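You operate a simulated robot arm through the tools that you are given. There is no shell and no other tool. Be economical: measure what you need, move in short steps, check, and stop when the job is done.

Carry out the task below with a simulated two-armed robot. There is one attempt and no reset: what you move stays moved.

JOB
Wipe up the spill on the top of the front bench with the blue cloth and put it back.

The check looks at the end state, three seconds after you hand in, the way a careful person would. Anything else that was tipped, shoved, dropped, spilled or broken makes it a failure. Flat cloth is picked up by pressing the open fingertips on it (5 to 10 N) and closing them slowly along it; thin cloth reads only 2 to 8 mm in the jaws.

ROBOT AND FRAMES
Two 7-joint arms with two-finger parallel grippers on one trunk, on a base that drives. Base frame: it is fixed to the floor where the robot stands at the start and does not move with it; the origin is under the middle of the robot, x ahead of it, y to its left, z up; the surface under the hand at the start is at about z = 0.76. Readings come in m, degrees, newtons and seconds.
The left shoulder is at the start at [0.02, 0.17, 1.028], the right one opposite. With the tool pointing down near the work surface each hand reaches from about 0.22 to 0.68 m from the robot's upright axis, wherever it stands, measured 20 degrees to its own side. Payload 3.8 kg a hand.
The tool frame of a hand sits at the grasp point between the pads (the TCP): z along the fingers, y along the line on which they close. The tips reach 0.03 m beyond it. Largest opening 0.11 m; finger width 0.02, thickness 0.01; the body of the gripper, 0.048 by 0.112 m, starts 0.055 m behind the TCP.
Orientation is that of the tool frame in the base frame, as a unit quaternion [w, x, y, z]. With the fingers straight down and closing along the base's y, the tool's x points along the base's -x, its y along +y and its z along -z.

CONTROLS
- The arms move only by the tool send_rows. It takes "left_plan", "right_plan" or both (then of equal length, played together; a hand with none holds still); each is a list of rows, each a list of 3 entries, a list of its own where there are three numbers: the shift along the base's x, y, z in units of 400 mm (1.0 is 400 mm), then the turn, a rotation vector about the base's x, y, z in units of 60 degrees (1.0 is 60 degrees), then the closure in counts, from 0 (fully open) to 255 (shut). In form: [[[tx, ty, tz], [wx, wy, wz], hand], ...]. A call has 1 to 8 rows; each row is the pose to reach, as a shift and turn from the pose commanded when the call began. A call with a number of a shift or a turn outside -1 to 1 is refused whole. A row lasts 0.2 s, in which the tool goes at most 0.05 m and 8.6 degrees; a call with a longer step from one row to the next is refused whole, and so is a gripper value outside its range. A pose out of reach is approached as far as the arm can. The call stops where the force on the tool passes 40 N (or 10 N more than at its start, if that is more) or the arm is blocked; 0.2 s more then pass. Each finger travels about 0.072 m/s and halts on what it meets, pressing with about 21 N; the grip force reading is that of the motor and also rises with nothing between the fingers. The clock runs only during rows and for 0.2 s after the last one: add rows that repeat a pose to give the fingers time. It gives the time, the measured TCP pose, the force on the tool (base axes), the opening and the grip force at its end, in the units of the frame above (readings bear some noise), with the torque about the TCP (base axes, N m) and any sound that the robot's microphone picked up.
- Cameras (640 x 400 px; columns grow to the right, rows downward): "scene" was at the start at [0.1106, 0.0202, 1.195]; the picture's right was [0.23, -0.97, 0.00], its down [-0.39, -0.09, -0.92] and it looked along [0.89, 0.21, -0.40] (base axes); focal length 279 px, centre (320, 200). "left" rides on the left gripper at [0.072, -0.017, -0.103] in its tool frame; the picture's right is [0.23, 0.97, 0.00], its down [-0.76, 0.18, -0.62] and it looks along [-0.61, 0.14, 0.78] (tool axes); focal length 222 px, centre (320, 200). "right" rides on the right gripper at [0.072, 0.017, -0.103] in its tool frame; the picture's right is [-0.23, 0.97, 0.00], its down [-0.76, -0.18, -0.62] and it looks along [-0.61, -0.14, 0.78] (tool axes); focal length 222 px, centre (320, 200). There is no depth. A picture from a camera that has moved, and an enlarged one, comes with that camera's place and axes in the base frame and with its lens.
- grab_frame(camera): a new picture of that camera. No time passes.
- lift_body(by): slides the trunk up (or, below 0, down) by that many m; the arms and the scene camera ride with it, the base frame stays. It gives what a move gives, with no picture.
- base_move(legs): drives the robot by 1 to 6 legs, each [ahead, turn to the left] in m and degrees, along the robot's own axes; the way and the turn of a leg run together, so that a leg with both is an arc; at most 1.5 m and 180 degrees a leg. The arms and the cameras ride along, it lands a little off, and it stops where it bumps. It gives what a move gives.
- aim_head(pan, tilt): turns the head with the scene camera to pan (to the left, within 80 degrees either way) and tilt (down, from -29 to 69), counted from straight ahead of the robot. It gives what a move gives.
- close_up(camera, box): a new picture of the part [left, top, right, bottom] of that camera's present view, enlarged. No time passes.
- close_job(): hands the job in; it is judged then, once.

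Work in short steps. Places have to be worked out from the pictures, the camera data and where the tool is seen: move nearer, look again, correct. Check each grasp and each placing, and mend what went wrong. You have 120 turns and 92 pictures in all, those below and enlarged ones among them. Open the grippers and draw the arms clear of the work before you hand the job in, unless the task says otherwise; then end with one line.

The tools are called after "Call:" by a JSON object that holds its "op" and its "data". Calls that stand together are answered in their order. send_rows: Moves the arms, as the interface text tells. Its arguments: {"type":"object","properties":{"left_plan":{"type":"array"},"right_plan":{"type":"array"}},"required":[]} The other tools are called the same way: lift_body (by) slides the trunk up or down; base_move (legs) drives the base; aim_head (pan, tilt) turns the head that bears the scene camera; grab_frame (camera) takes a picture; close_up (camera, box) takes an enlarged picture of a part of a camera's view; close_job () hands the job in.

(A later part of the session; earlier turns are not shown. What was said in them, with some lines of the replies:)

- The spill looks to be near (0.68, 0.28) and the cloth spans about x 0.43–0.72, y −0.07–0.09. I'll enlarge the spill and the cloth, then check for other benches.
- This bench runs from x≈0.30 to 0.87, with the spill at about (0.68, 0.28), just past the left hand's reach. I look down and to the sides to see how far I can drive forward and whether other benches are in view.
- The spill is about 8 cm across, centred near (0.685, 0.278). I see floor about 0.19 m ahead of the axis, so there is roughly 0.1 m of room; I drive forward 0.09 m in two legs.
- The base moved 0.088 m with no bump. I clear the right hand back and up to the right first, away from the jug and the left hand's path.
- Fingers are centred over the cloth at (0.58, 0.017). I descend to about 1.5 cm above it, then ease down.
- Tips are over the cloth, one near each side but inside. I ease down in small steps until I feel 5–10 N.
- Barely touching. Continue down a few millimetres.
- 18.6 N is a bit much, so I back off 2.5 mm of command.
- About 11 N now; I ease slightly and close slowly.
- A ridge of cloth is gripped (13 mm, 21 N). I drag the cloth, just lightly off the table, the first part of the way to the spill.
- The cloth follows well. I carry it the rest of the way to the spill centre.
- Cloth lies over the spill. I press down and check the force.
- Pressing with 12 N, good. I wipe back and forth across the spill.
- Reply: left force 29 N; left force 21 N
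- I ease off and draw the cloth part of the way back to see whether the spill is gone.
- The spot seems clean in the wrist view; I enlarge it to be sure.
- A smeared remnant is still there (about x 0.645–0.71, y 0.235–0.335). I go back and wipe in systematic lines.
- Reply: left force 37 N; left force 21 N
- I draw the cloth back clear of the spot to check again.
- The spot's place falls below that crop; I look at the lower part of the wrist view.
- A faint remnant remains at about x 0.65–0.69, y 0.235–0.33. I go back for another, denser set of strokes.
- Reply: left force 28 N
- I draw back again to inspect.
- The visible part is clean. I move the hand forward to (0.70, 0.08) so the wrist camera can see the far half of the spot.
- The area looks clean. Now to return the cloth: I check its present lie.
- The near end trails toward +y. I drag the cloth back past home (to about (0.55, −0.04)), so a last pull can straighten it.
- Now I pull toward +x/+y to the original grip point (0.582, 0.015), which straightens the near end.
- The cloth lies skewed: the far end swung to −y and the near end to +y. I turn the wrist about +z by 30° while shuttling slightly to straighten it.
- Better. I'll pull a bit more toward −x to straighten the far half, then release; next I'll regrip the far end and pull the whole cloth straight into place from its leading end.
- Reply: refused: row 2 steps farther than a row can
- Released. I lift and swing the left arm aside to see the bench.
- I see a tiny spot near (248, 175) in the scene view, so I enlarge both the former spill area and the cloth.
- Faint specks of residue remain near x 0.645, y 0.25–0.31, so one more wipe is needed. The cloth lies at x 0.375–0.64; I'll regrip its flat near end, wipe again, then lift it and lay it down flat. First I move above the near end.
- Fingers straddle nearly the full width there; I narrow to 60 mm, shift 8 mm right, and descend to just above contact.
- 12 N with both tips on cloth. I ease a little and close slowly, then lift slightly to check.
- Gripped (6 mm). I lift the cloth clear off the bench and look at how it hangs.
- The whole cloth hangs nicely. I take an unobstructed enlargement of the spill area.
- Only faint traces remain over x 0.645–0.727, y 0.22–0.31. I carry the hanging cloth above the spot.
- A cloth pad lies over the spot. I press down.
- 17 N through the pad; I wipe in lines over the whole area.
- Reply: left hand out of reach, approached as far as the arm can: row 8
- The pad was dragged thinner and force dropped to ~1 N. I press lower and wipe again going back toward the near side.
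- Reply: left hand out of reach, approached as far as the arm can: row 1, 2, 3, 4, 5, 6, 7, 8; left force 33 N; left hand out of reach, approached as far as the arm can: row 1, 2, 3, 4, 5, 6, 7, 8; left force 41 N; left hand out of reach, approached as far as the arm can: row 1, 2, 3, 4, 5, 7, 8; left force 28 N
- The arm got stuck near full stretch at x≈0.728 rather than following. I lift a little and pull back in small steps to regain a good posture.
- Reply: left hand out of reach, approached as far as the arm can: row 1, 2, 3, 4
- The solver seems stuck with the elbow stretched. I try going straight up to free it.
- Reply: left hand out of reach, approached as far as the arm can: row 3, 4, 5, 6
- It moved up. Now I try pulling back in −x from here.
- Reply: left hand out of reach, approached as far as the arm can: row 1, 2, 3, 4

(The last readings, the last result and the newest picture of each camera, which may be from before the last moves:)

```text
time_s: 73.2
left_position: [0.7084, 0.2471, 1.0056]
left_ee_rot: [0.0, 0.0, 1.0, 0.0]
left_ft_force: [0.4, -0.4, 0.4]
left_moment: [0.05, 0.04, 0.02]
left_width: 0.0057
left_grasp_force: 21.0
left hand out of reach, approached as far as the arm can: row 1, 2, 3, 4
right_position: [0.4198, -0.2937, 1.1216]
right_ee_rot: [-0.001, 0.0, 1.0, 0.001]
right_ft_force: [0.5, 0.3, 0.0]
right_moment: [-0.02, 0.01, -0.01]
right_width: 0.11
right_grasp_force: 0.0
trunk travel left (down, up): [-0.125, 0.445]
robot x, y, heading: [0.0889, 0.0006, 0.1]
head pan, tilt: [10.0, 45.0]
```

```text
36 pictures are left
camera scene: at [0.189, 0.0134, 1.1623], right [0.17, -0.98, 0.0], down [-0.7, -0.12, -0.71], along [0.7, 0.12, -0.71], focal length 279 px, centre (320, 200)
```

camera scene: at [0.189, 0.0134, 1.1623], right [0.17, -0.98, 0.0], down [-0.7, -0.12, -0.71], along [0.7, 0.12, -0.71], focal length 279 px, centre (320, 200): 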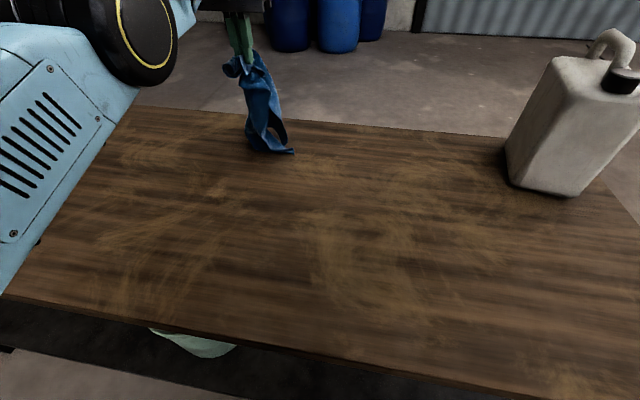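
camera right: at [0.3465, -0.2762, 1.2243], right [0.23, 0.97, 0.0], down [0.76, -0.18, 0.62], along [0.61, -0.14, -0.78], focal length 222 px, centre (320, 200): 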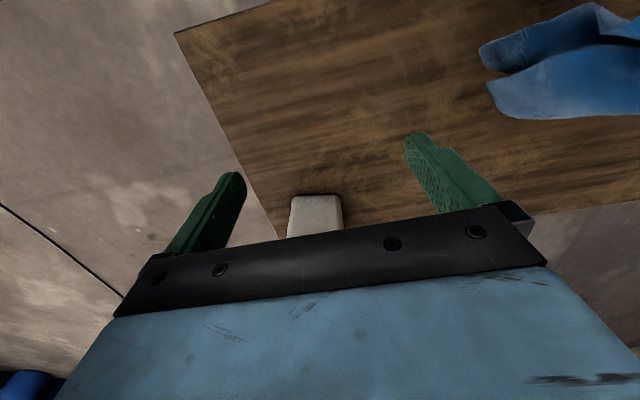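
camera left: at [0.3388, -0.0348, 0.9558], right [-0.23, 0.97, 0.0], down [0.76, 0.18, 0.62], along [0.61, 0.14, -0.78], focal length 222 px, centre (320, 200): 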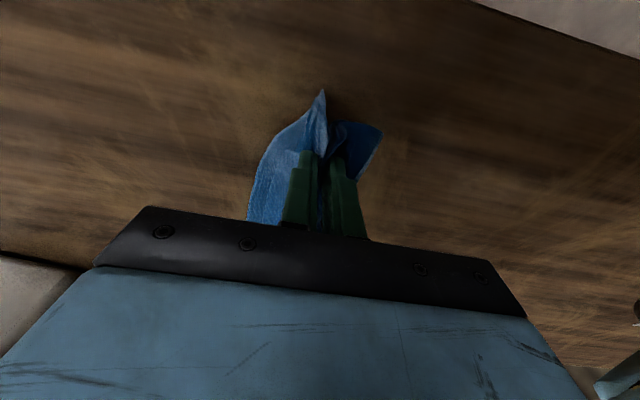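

−x is blocked by a joint limit. I try freeing it with a wrist turn and sideways/upward motion in one short test.

Call:
{"op": "send_rows", "data": {"left_plan": [[[0, 0.08, 0.05], [0, 0, 0], 255], [[-0.02, 0.16, 0.1], [0, 0, 0], 255], [[-0.06, 0.24, 0.12], [0, 0, 0], 255], [[-0.12, 0.3, 0.14], [0, 0, 0], 255], [[-0.2, 0.34, 0.16], [0, 0, 0], 255]]}}

```text
time_s: 74.4
left_position: [0.6625, 0.3814, 1.0807]
left_ee_rot: [0.0, -0.001, 1.0, 0.0]
left_ft_force: [-0.1, 1.2, -0.2]
left_moment: [-0.01, 0.04, 0.0]
left_width: 0.0055
left_grasp_force: 21.2
left hand out of reach, approached as far as the arm can: row 1, 2, 4, 5
right_position: [0.419, -0.2932, 1.1207]
right_ee_rot: [-0.001, 0.0, 1.0, 0.001]
right_ft_force: [0.9, -0.4, 0.0]
right_moment: [-0.02, 0.01, 0.01]
right_width: 0.11
right_grasp_force: 0.1
trunk travel left (down, up): [-0.125, 0.445]
robot x, y, heading: [0.0874, 0.0016, 0.2]
head pan, tilt: [10.0, 45.0]
```

The hand slides on a sphere of constant reach – the elbow looks locked straight. I look at the arm posture.

Call:
{"op": "aim_head", "data": {"pan": 40, "tilt": 15}}

Call:
{"op": "grab_frame", "data": {"camera": "scene"}}

```text
time_s: 75.4
left_position: [0.6626, 0.3808, 1.0796]
left_ee_rot: [-0.001, 0.0, 1.0, -0.001]
left_ft_force: [-1.0, -0.4, -1.3]
left_moment: [0.0, 0.01, 0.0]
left_width: 0.0059
left_grasp_force: 20.8
right_position: [0.4183, -0.2936, 1.1205]
right_ee_rot: [0.0, 0.0, 1.0, 0.001]
right_ft_force: [0.2, 0.7, -0.2]
right_moment: [0.0, 0.01, 0.0]
right_width: 0.1099
right_grasp_force: 0.1
trunk travel left (down, up): [-0.125, 0.445]
robot x, y, heading: [0.0894, -0.0038, -0.3]
head pan, tilt: [40.0, 15.0]
```

```text
35 pictures are left
camera scene: at [0.1806, 0.0593, 1.209], right [0.64, -0.77, 0.0], down [-0.2, -0.17, -0.97], along [0.74, 0.62, -0.26], focal length 279 px, centre (320, 200)
```

scene: 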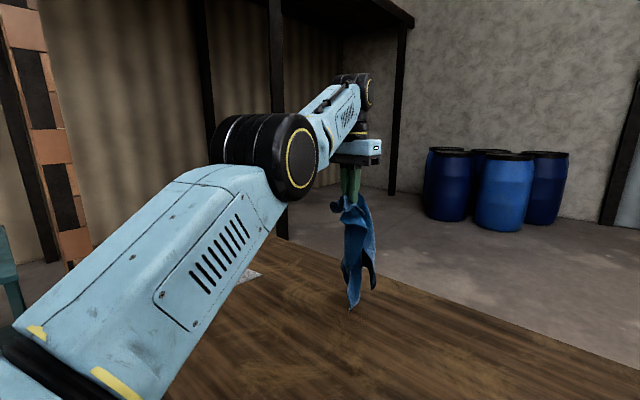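

The elbow is straight (singular). I try tilting the hand outward, which draws the wrist inward, along with retracting.

Call:
{"op": "send_rows", "data": {"left_plan": [[[0, 0, 0], [0, -0.13, 0], 255], [[0, 0, 0], [0, -0.26, 0], 255], [[-0.05, -0.02, 0], [0, -0.39, 0], 255], [[-0.12, -0.04, 0], [0, -0.39, 0], 255], [[-0.2, -0.06, 0], [0, -0.39, 0], 255]]}}

```text
time_s: 76.6
left_position: [0.7201, 0.3905, 1.1286]
left_ee_rot: [0.202, -0.001, 0.979, 0.0]
left_ft_force: [-0.2, 0.0, -0.2]
left_moment: [0.0, 0.03, 0.02]
left_width: 0.0057
left_grasp_force: 21.0
left hand out of reach, approached as far as the arm can: row 1, 2, 3, 4, 5
right_position: [0.4202, -0.2938, 1.1203]
right_ee_rot: [-0.001, 0.0, 1.0, 0.001]
right_ft_force: [0.0, -0.1, 0.6]
right_moment: [-0.01, 0.03, 0.01]
right_width: 0.11
right_grasp_force: 0.0
trunk travel left (down, up): [-0.125, 0.445]
robot x, y, heading: [0.0858, -0.0012, -0.1]
head pan, tilt: [40.0, 15.0]
```

Orientation follows but not the position. I try an outward-then-lateral-then-inward sequence to shake the solver out of the straight-elbow state, undoing the tilt as well.

Call:
{"op": "send_rows", "data": {"left_plan": [[[0.06, 0, 0.0], [0, 0.13, 0], 255], [[0.0, -0.1, 0], [0, 0.26, 0], 255], [[-0.08, -0.18, 0], [0, 0.39, 0], 255], [[-0.16, -0.26, 0], [0, 0.52, 0], 255], [[-0.24, -0.34, 0], [0, 0.52, 0], 255], [[-0.32, -0.42, 0], [0, 0.39, 0], 255], [[-0.4, -0.5, 0], [0, 0.39, 0], 255], [[-0.48, -0.58, 0], [0, 0.39, 0], 255]]}}

```text
time_s: 78.6
left_position: [0.5569, 0.1804, 1.1514]
left_ee_rot: [-0.002, -0.064, 0.997, -0.045]
left_ft_force: [-0.5, 1.8, 0.8]
left_moment: [-0.12, 0.0, 0.03]
left_width: 0.0054
left_grasp_force: 20.3
left hand out of reach, approached as far as the arm can: row 1, 2, 3, 4, 5, 6
right_position: [0.4188, -0.2915, 1.1218]
right_ee_rot: [-0.002, 0.001, 1.0, 0.0]
right_ft_force: [-0.5, 1.7, 0.5]
right_moment: [-0.11, 0.02, -0.01]
right_width: 0.11
right_grasp_force: 0.0
trunk travel left (down, up): [-0.125, 0.445]
robot x, y, heading: [0.0839, 0.0011, -0.0]
head pan, tilt: [40.0, 15.0]
stopped in row 8 (left hand): the arm was blocked; the commanded pose is now the measured one
```

It escaped. I check the posture and cloth.

Call:
{"op": "aim_head", "data": {"pan": 10, "tilt": 40}}

Call:
{"op": "grab_frame", "data": {"camera": "scene"}}

```text
time_s: 79.5
left_position: [0.5568, 0.1771, 1.1501]
left_ee_rot: [-0.003, -0.063, 0.997, -0.043]
left_ft_force: [0.3, -0.1, -1.0]
left_moment: [-0.05, 0.04, 0.06]
left_width: 0.0057
left_grasp_force: 21.0
right_position: [0.4198, -0.2943, 1.1199]
right_ee_rot: [-0.001, 0.002, 1.0, 0.002]
right_ft_force: [0.1, 0.5, 0.2]
right_moment: [0.02, 0.01, 0.01]
right_width: 0.11
right_grasp_force: 0.0
trunk travel left (down, up): [-0.125, 0.445]
robot x, y, heading: [0.0909, -0.0001, -0.2]
head pan, tilt: [10.0, 40.0]
```

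```text
34 pictures are left
camera scene: at [0.1932, 0.0138, 1.1696], right [0.17, -0.98, 0.0], down [-0.63, -0.11, -0.77], along [0.75, 0.13, -0.64], focal length 279 px, centre (320, 200)
```

scene: 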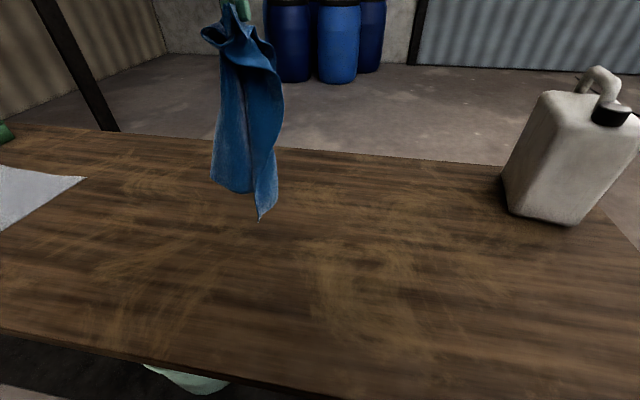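

The arm is free. I correct the small wrist tilt, move the cloth toward the home side, and view the spill area.

Call:
{"op": "send_rows", "data": {"left_plan": [[[-0.02, -0.08, 0], [0.04, 0, -0.06], 255], [[-0.05, -0.16, 0], [0.082, 0, -0.12], 255], [[-0.08, -0.26, 0], [0.082, 0, -0.12], 255], [[-0.12, -0.36, 0], [0.082, 0, -0.12], 255], [[-0.15, -0.42, 0], [0.082, 0, -0.12], 255]]}}

Call:
{"op": "grab_frame", "data": {"camera": "scene"}}

Call:
{"op": "close_up", "data": {"camera": "scene", "box": [190, 150, 310, 225]}}

```text
time_s: 80.7
left_position: [0.4971, 0.0103, 1.1485]
left_ee_rot: [-0.003, 0.0, 1.0, -0.001]
left_ft_force: [-0.7, 0.3, -0.6]
left_moment: [-0.05, 0.0, 0.05]
left_width: 0.0053
left_grasp_force: 20.9
right_position: [0.4197, -0.2952, 1.1209]
right_ee_rot: [-0.002, 0.001, 1.0, 0.002]
right_ft_force: [-0.4, -0.1, 0.0]
right_moment: [-0.02, 0.02, 0.0]
right_width: 0.1102
right_grasp_force: 0.0
trunk travel left (down, up): [-0.125, 0.445]
robot x, y, heading: [0.0936, -0.0003, -0.1]
head pan, tilt: [10.0, 40.0]
```

```text
33 pictures are left
camera scene: at [0.1931, 0.0135, 1.1695], right [0.17, -0.98, 0.0], down [-0.63, -0.11, -0.77], along [0.75, 0.13, -0.64], focal length 279 px, centre (320, 200)
```

scene: 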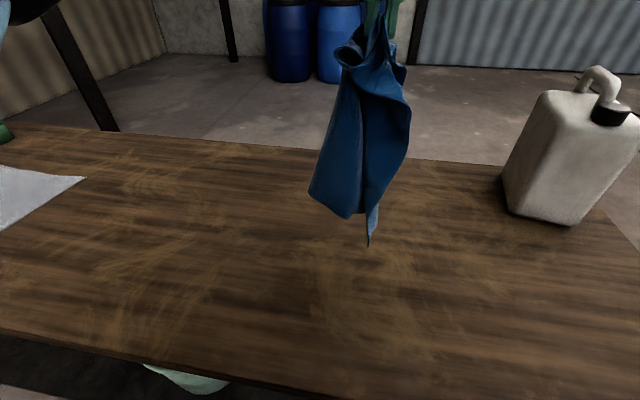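

```text
5.33 times, centred on (250, 188) of scene
camera zoom: at [0.1931, 0.0135, 1.1695], right [0.17, -0.98, 0.0], down [-0.63, -0.11, -0.77], along [0.75, 0.13, -0.64], focal length 1490 px, centre (693, 267)
```

zoom: 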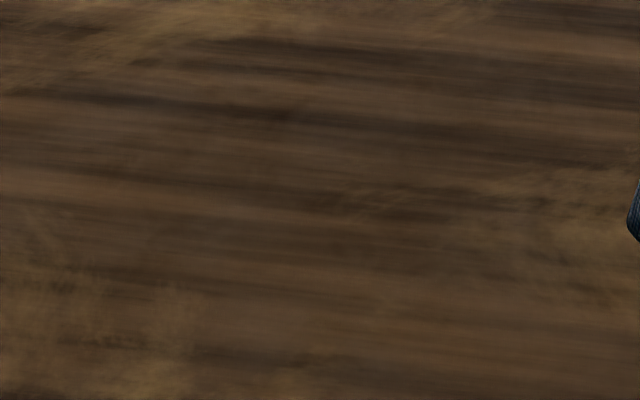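

The spill is completely gone. Now I lay the cloth back: lower it so the hanging end touches near x≈0.44, then lower while moving +x so it spreads to x≈0.71.

Call:
{"op": "send_rows", "data": {"left_plan": [[[-0.03, 0, -0.07], [0, 0, 0], 255], [[-0.06, -0.01, -0.14], [0, 0, 0], 255], [[-0.09, -0.0125, -0.21], [0, 0, 0], 255], [[-0.118, -0.0125, -0.26], [0, 0, 0], 255], [[-0.118, -0.0125, -0.27], [0, 0, 0], 255], [[-0.118, -0.0125, -0.27], [0, 0, 0], 255]]}}

Call:
{"op": "grab_frame", "data": {"camera": "scene"}}

Call:
{"op": "grab_frame", "data": {"camera": "right"}}

```text
time_s: 82.1
left_position: [0.4481, 0.0055, 1.0425]
left_ee_rot: [-0.002, 0.0, 1.0, 0.0]
left_ft_force: [0.1, 0.3, 0.1]
left_moment: [-0.01, 0.01, 0.03]
left_width: 0.0058
left_grasp_force: 21.2
right_position: [0.4204, -0.2951, 1.1202]
right_ee_rot: [-0.002, 0.002, 1.0, 0.001]
right_ft_force: [0.2, 0.3, 0.1]
right_moment: [0.01, 0.02, 0.01]
right_width: 0.1099
right_grasp_force: 0.1
trunk travel left (down, up): [-0.125, 0.445]
robot x, y, heading: [0.0877, 0.0024, -0.4]
head pan, tilt: [10.0, 40.0]
```

```text
31 pictures are left
camera scene: at [0.1932, 0.0138, 1.1695], right [0.17, -0.98, 0.0], down [-0.63, -0.11, -0.77], along [0.75, 0.13, -0.64], focal length 279 px, centre (320, 200)
```

scene: 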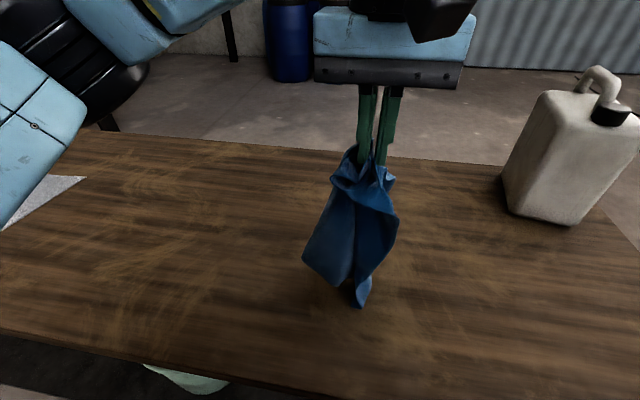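

```text
30 pictures are left
camera right: at [0.347, -0.2772, 1.224], right [0.23, 0.97, 0.0], down [0.76, -0.18, 0.62], along [0.6, -0.14, -0.78], focal length 222 px, centre (320, 200)
```

right: 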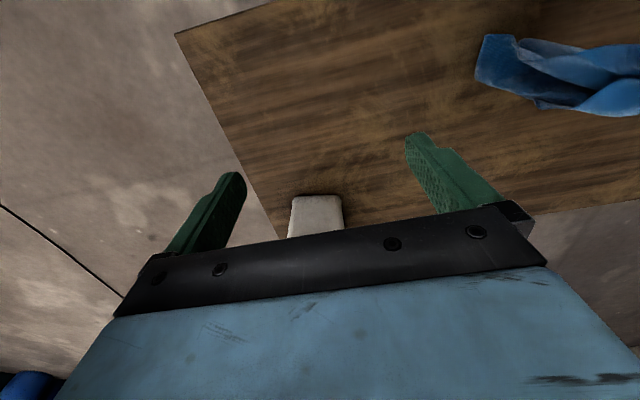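

The lower corner just touches the bench near (0.43, 0). I lay it down along +x.

Call:
{"op": "send_rows", "data": {"left_plan": [[[0.0, 0, -0.05], [0, 0, 0], 255], [[0.06, 0, -0.09], [0, 0, 0], 255], [[0.14, 0, -0.12], [0, 0, 0], 255], [[0.22, 0, -0.16], [0, 0, 0], 255], [[0.3, 0, -0.2], [0, 0, 0], 255], [[0.37, 0, -0.26], [0, 0, 0], 255], [[0.42, 0, -0.33], [0, 0, 0], 255], [[0.46, 0, -0.4], [0, 0, 0], 255]]}}

Call:
{"op": "grab_frame", "data": {"camera": "scene"}}

```text
time_s: 83.9
left_position: [0.6323, 0.0016, 0.8856]
left_ee_rot: [-0.003, 0.0, 1.0, 0.0]
left_ft_force: [-0.2, -0.1, 0.7]
left_moment: [-0.04, -0.01, 0.05]
left_width: 0.0058
left_grasp_force: 21.3
right_position: [0.4196, -0.2953, 1.1207]
right_ee_rot: [-0.003, 0.001, 1.0, 0.002]
right_ft_force: [0.3, 0.7, 0.3]
right_moment: [-0.01, 0.04, -0.03]
right_width: 0.11
right_grasp_force: 0.1
trunk travel left (down, up): [-0.125, 0.445]
robot x, y, heading: [0.087, -0.001, 0.0]
head pan, tilt: [10.0, 40.0]
```

```text
29 pictures are left
camera scene: at [0.1933, 0.0137, 1.1695], right [0.17, -0.98, 0.0], down [-0.63, -0.11, -0.77], along [0.75, 0.13, -0.64], focal length 279 px, centre (320, 200)
```

scene: 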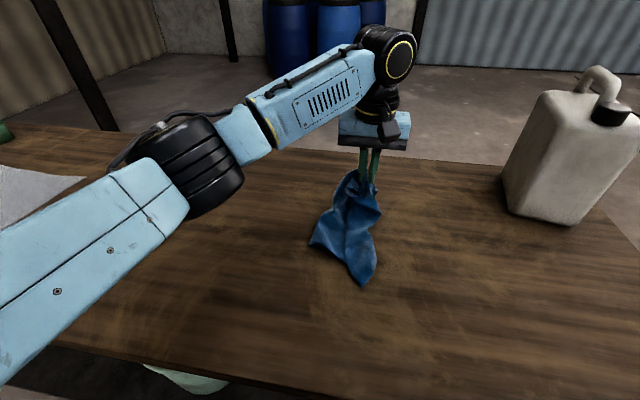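

It is laying out well, with the near corner at about (0.47, −0.01). I finish lowering with a little less forward motion.

Call:
{"op": "send_rows", "data": {"left_plan": [[[0.02, 0, -0.07], [0, 0, 0], 255], [[0.04, 0, -0.13], [0, 0, 0], 255], [[0.05, 0, -0.18], [0, 0, 0], 255], [[0.06, 0, -0.215], [0, 0, 0], 255]]}}

Call:
{"op": "grab_frame", "data": {"camera": "scene"}}

Call:
{"op": "grab_frame", "data": {"camera": "left"}}

```text
time_s: 84.9
left_position: [0.6551, 0.0045, 0.7967]
left_ee_rot: [-0.001, 0.0, 1.0, 0.0]
left_ft_force: [-1.9, -0.2, 10.9]
left_moment: [0.04, -0.01, 0.02]
left_width: 0.0055
left_grasp_force: 20.9
right_position: [0.419, -0.2944, 1.1214]
right_ee_rot: [-0.001, 0.002, 1.0, 0.002]
right_ft_force: [-0.3, 0.0, -0.3]
right_moment: [0.01, 0.0, 0.01]
right_width: 0.11
right_grasp_force: 0.0
trunk travel left (down, up): [-0.125, 0.445]
robot x, y, heading: [0.086, 0.002, -0.3]
head pan, tilt: [10.0, 40.0]
```

```text
28 pictures are left
camera scene: at [0.1924, 0.0137, 1.1697], right [0.17, -0.98, 0.0], down [-0.63, -0.11, -0.77], along [0.76, 0.13, -0.64], focal length 279 px, centre (320, 200)
```

scene: 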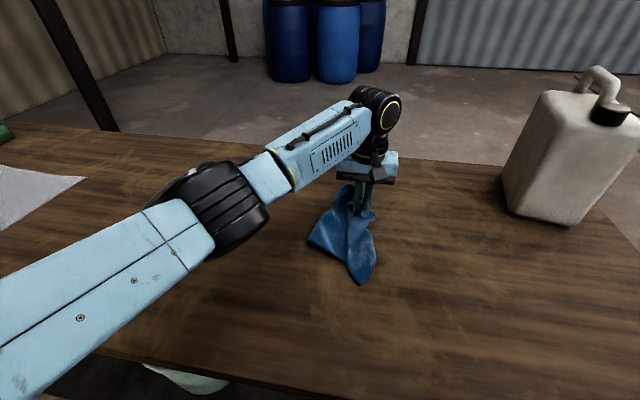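

```text
27 pictures are left
camera left: at [0.5849, -0.0125, 0.9013], right [-0.23, 0.97, 0.0], down [0.76, 0.18, 0.62], along [0.6, 0.14, -0.78], focal length 222 px, centre (320, 200)
```

left: 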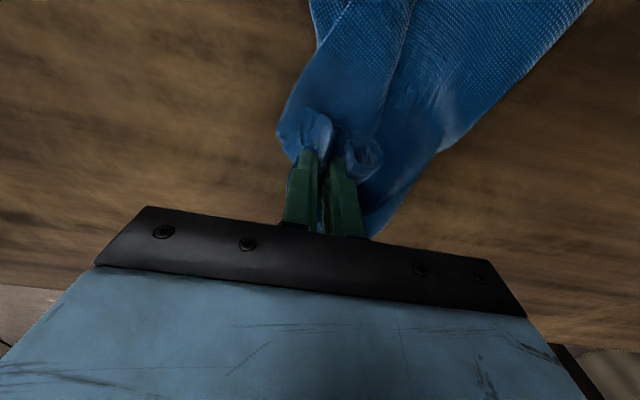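

I pull slightly further along +x and −y to straighten and centre it, then release gently and lift.

Call:
{"op": "send_rows", "data": {"left_plan": [[[0.02, -0.03, 0.01], [0, 0, 0], 255], [[0.05, -0.06, 0.01], [0, 0, 0], 255], [[0.06, -0.07, 0.0], [0, 0, 0], 255], [[0.06, -0.07, 0.0], [0, 0, 0], 220], [[0.06, -0.07, 0.0], [0, 0, 0], 180], [[0.06, -0.07, 0.0], [0, 0, 0], 140], [[0.06, -0.07, 0.03], [0, 0, 0], 120], [[0.06, -0.07, 0.12], [0, 0, 0], 120]]}}

Call:
{"op": "send_rows", "data": {"left_plan": [[[0, 0.0, 0.1], [0, 0, 0], 120], [[-0.03, 0.1, 0.15], [0, 0, 0], 120], [[-0.06, 0.2, 0.18], [0, 0, 0], 120], [[-0.12, 0.3, 0.2], [0, 0, 0], 120], [[-0.18, 0.4, 0.22], [0, 0, 0], 120], [[-0.22, 0.5, 0.24], [0, 0, 0], 120], [[-0.26, 0.6, 0.26], [0, 0, 0], 120], [[-0.3, 0.7, 0.28], [0, 0, 0], 120]]}}

Call:
{"op": "grab_frame", "data": {"camera": "scene"}}

Call:
{"op": "close_up", "data": {"camera": "scene", "box": [260, 160, 460, 310]}}

```text
time_s: 86.7
left_position: [0.6761, -0.019, 0.8465]
left_ee_rot: [-0.002, 0.0, 1.0, 0.0]
left_ft_force: [-0.7, 0.5, -0.1]
left_moment: [0.04, -0.01, 0.01]
left_width: 0.0581
left_grasp_force: 0.1
left hand out of reach, approached as far as the arm can: row 2, 3, 4, 5, 6, 7, 8
right_position: [0.4193, -0.2949, 1.1202]
right_ee_rot: [-0.002, 0.002, 1.0, 0.002]
right_ft_force: [-0.3, 0.6, 0.0]
right_moment: [-0.02, -0.01, -0.03]
right_width: 0.11
right_grasp_force: 0.0
trunk travel left (down, up): [-0.125, 0.445]
robot x, y, heading: [0.0904, -0.0005, -0.0]
head pan, tilt: [10.0, 40.0]
```

```text
time_s: 88.5
left_position: [0.5542, 0.2659, 0.954]
left_ee_rot: [-0.004, 0.0, 1.0, 0.001]
left_ft_force: [0.3, 0.3, -0.8]
left_moment: [0.02, -0.01, -0.03]
left_width: 0.0581
left_grasp_force: 0.0
left hand out of reach, approached as far as the arm can: row 1
right_position: [0.42, -0.294, 1.119]
right_ee_rot: [-0.002, 0.002, 1.0, 0.001]
right_ft_force: [0.5, 0.7, -0.2]
right_moment: [-0.03, -0.02, -0.01]
right_width: 0.1097
right_grasp_force: 0.1
trunk travel left (down, up): [-0.125, 0.445]
robot x, y, heading: [0.0923, 0.0007, -0.3]
head pan, tilt: [10.0, 40.0]
```

```text
26 pictures are left
camera scene: at [0.1927, 0.0143, 1.1696], right [0.17, -0.98, 0.0], down [-0.63, -0.11, -0.77], along [0.75, 0.13, -0.64], focal length 279 px, centre (320, 200)
```

scene: 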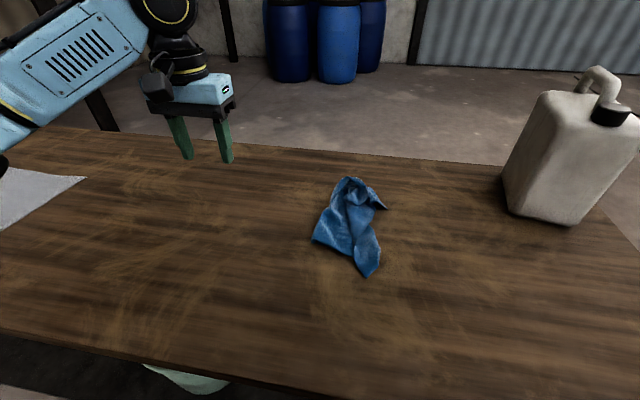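

```text
2.67 times, centred on (360, 235) of scene
camera zoom: at [0.1927, 0.0143, 1.1696], right [0.17, -0.98, 0.0], down [-0.63, -0.11, -0.77], along [0.75, 0.13, -0.64], focal length 745 px, centre (213, 107)
```

zoom: 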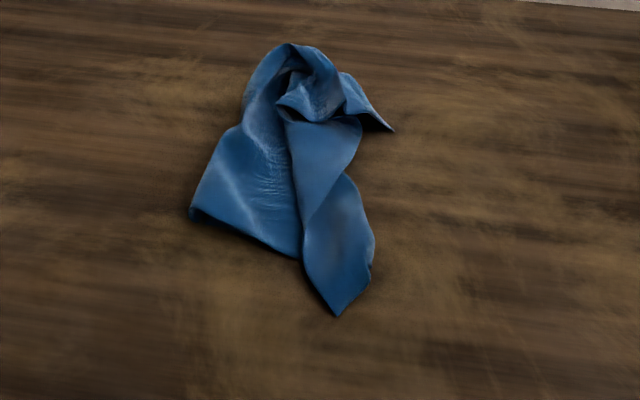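

The cloth is back in place (about x 0.48–0.73, centre near (0.60, 0.02)) but crumpled. I'll tidy it by pinching the near tip at about (0.508, −0.016) and drawing it toward −x.

Call:
{"op": "send_rows", "data": {"left_plan": [[[-0.02, -0.1, -0.02], [0, 0, 0], 165], [[-0.04, -0.2, -0.05], [0, 0, 0], 165], [[-0.055, -0.3, -0.09], [0, 0, 0], 165], [[-0.07, -0.4, -0.13], [0, 0, 0], 165], [[-0.085, -0.5, -0.17], [0, 0, 0], 165], [[-0.1, -0.6, -0.22], [0, 0, 0], 165], [[-0.115, -0.69, -0.27], [0, 0, 0], 165], [[-0.115, -0.705, -0.34], [0, 0, 0], 165]]}}

Call:
{"op": "grab_frame", "data": {"camera": "left"}}

```text
time_s: 90.3
left_position: [0.5125, -0.0183, 0.8207]
left_ee_rot: [-0.003, 0.0, 1.0, 0.0]
left_ft_force: [-0.2, 0.4, 0.3]
left_moment: [0.0, -0.03, 0.02]
left_width: 0.0387
left_grasp_force: 0.1
right_position: [0.421, -0.2948, 1.1208]
right_ee_rot: [-0.002, 0.001, 1.0, 0.002]
right_ft_force: [0.9, 0.2, -0.6]
right_moment: [0.02, 0.02, -0.01]
right_width: 0.1099
right_grasp_force: 0.1
trunk travel left (down, up): [-0.125, 0.445]
robot x, y, heading: [0.0882, 0.0012, -0.2]
head pan, tilt: [10.0, 40.0]
```

```text
24 pictures are left
camera left: at [0.4429, -0.0357, 0.9242], right [-0.23, 0.97, 0.0], down [0.76, 0.18, 0.62], along [0.6, 0.14, -0.79], focal length 222 px, centre (320, 200)
```

left: 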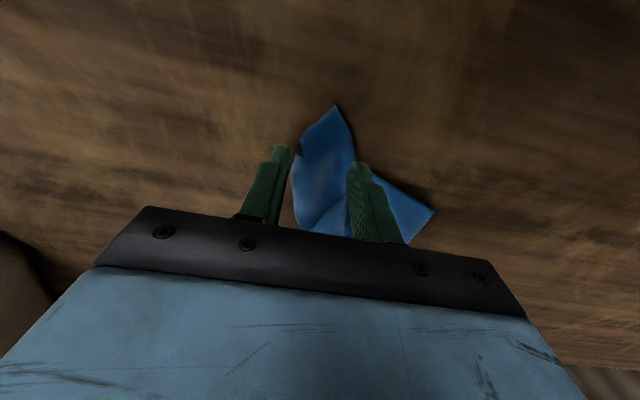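

The fingers straddle the tip well; I lower to bench contact and close.

Call:
{"op": "send_rows", "data": {"left_plan": [[[0, 0.01, -0.04], [0, 0, 0], 165], [[0, 0.01, -0.065], [0, 0, 0], 165], [[0, 0.01, -0.073], [0, 0, 0], 165], [[0, 0.01, -0.073], [0, 0, 0], 190], [[0, 0.01, -0.073], [0, 0, 0], 215], [[0, 0.01, -0.073], [0, 0, 0], 235], [[0, 0.01, -0.073], [0, 0, 0], 255], [[0, 0.01, -0.073], [0, 0, 0], 255]]}}

Call:
{"op": "grab_frame", "data": {"camera": "left"}}

```text
time_s: 92.1
left_position: [0.5094, -0.0161, 0.7918]
left_ee_rot: [-0.003, 0.0, 1.0, -0.001]
left_ft_force: [0.9, 1.5, 19.0]
left_moment: [0.13, -0.23, 0.02]
left_width: 0.0029
left_grasp_force: 21.5
right_position: [0.4198, -0.2947, 1.1201]
right_ee_rot: [-0.001, 0.002, 1.0, 0.002]
right_ft_force: [0.1, -0.1, 0.9]
right_moment: [-0.01, 0.02, 0.01]
right_width: 0.11
right_grasp_force: 0.0
trunk travel left (down, up): [-0.125, 0.445]
robot x, y, heading: [0.09, -0.0021, -0.1]
head pan, tilt: [10.0, 40.0]
```

```text
23 pictures are left
camera left: at [0.4391, -0.0321, 0.8952], right [-0.23, 0.97, 0.0], down [0.76, 0.18, 0.62], along [0.6, 0.14, -0.78], focal length 222 px, centre (320, 200)
```

left: 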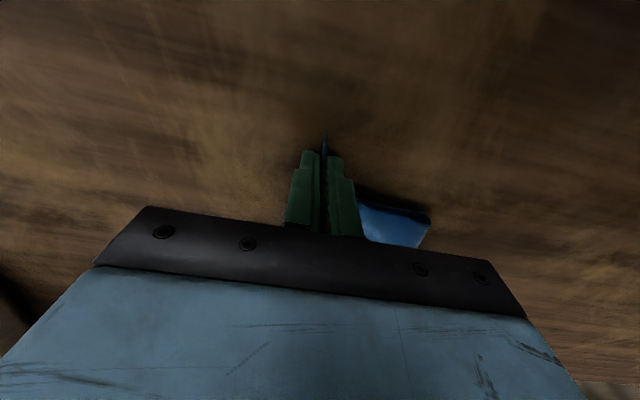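

Gripped (3 mm, blue between the fingers). I pull 5 cm toward −x, slightly −y, then release and withdraw.

Call:
{"op": "send_rows", "data": {"left_plan": [[[0, 0, 0.02], [0, 0, 0], 255], [[-0.04, -0.01, 0.03], [0, 0, 0], 255], [[-0.08, -0.02, 0.03], [0, 0, 0], 255], [[-0.12, -0.03, 0.03], [0, 0, 0], 255], [[-0.12, -0.03, 0.02], [0, 0, 0], 200], [[-0.12, -0.03, 0.02], [0, 0, 0], 150], [[-0.12, -0.03, 0.08], [0, 0, 0], 130], [[-0.12, -0.03, 0.18], [0, 0, 0], 130]]}}

Call:
{"op": "send_rows", "data": {"left_plan": [[[0, 0.04, 0.1], [0, 0, 0], 130], [[0.02, 0.13, 0.16], [0, 0, 0], 130], [[0.04, 0.25, 0.18], [0, 0, 0], 130], [[0.06, 0.36, 0.2], [0, 0, 0], 130], [[0.08, 0.47, 0.2], [0, 0, 0], 130], [[0.1, 0.58, 0.2], [0, 0, 0], 130], [[0.1, 0.69, 0.2], [0, 0, 0], 130]]}}

Call:
{"op": "close_up", "data": {"camera": "scene", "box": [240, 150, 480, 330]}}

```text
time_s: 93.9
left_position: [0.4598, -0.0254, 0.861]
left_ee_rot: [-0.002, 0.0, 1.0, 0.0]
left_ft_force: [-0.9, 0.2, -0.2]
left_moment: [0.0, 0.01, -0.03]
left_width: 0.0539
left_grasp_force: 0.1
right_position: [0.4189, -0.2955, 1.1206]
right_ee_rot: [-0.002, 0.001, 1.0, 0.002]
right_ft_force: [0.2, 0.6, 1.3]
right_moment: [0.03, -0.01, -0.01]
right_width: 0.1099
right_grasp_force: 0.0
trunk travel left (down, up): [-0.125, 0.445]
robot x, y, heading: [0.0884, -0.0057, -0.0]
head pan, tilt: [10.0, 40.0]
```

```text
time_s: 95.5
left_position: [0.5008, 0.2485, 0.9431]
left_ee_rot: [-0.002, 0.0, 1.0, -0.001]
left_ft_force: [0.2, -0.3, -0.6]
left_moment: [0.02, 0.02, -0.01]
left_width: 0.0539
left_grasp_force: 0.0
right_position: [0.419, -0.294, 1.1202]
right_ee_rot: [-0.002, 0.001, 1.0, 0.002]
right_ft_force: [-0.5, 0.4, -0.5]
right_moment: [0.0, 0.0, 0.01]
right_width: 0.11
right_grasp_force: 0.0
trunk travel left (down, up): [-0.125, 0.445]
robot x, y, heading: [0.0892, -0.0003, -0.2]
head pan, tilt: [10.0, 40.0]
```

```text
2.22 times, centred on (360, 240) of scene
camera zoom: at [0.1929, 0.0143, 1.1695], right [0.17, -0.98, 0.0], down [-0.63, -0.11, -0.77], along [0.75, 0.13, -0.64], focal length 621 px, centre (231, 111)
```

zoom: 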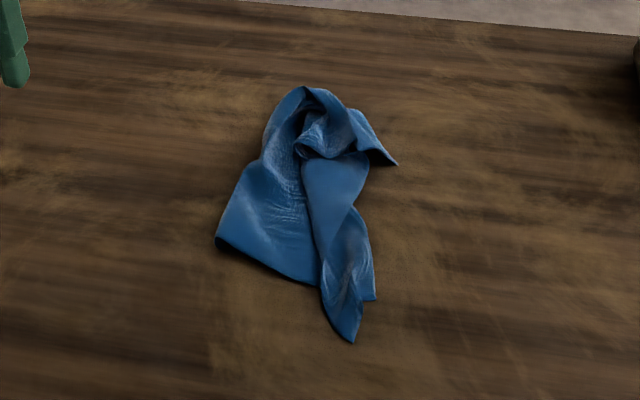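

The cloth now spans x 0.435–0.68, y −0.07–0.08, over its original place. I raise and open the left hand clear, then do a last check of the whole scene.

Call:
{"op": "send_rows", "data": {"left_plan": [[[-0.02, 0.08, 0.06], [0, 0, 0], 80], [[-0.04, 0.15, 0.12], [0, 0, 0], 40], [[-0.06, 0.2, 0.18], [0, 0, 0], 0], [[-0.06, 0.2, 0.18], [0, 0, 0], 0], [[-0.06, 0.2, 0.18], [0, 0, 0], 0]]}}

Call:
{"op": "grab_frame", "data": {"camera": "scene"}}

Call:
{"op": "close_up", "data": {"camera": "scene", "box": [180, 140, 320, 230]}}

```text
time_s: 96.7
left_position: [0.4787, 0.3269, 1.0147]
left_ee_rot: [-0.002, 0.0, 1.0, 0.0]
left_ft_force: [0.4, 0.0, -0.1]
left_moment: [0.0, 0.01, 0.0]
left_width: 0.1101
left_grasp_force: 0.0
right_position: [0.4193, -0.2942, 1.121]
right_ee_rot: [-0.002, 0.002, 1.0, 0.002]
right_ft_force: [0.2, 0.0, 1.0]
right_moment: [-0.01, -0.02, 0.0]
right_width: 0.11
right_grasp_force: 0.0
trunk travel left (down, up): [-0.125, 0.445]
robot x, y, heading: [0.0893, -0.0022, 0.1]
head pan, tilt: [10.0, 40.0]
```

```text
21 pictures are left
camera scene: at [0.1932, 0.0138, 1.1695], right [0.17, -0.98, 0.0], down [-0.63, -0.11, -0.77], along [0.75, 0.13, -0.64], focal length 279 px, centre (320, 200)
```

scene: 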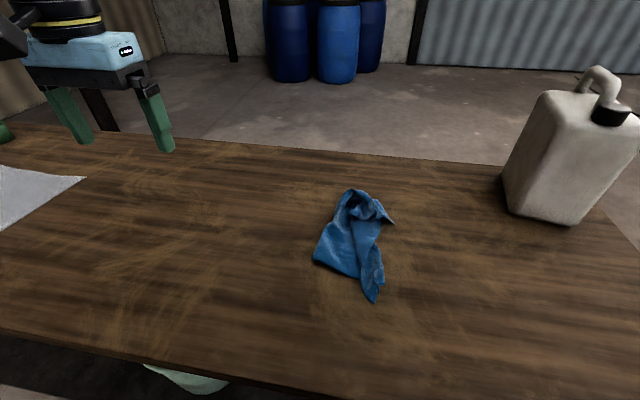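

```text
4.44 times, centred on (250, 185) of scene
camera zoom: at [0.1932, 0.0138, 1.1695], right [0.17, -0.98, 0.0], down [-0.63, -0.11, -0.77], along [0.75, 0.13, -0.64], focal length 1242 px, centre (631, 267)
```

zoom: 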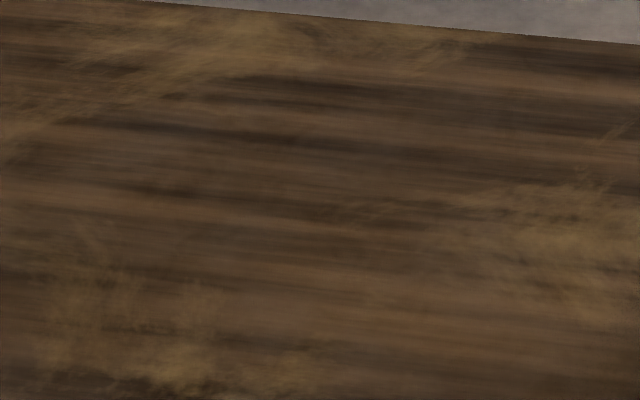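

The bench is clean, the cloth lies back in its place, the jug and the other items are undisturbed, and both arms are clear and open. I hand in.

Call:
{"op": "close_job", "data": {}}

```text
The job is handed in.
```

I wiped the spill off the front bench with the blue cloth and laid the cloth back in its original spot; it is more crumpled and a little shorter than before, and turned end for end.
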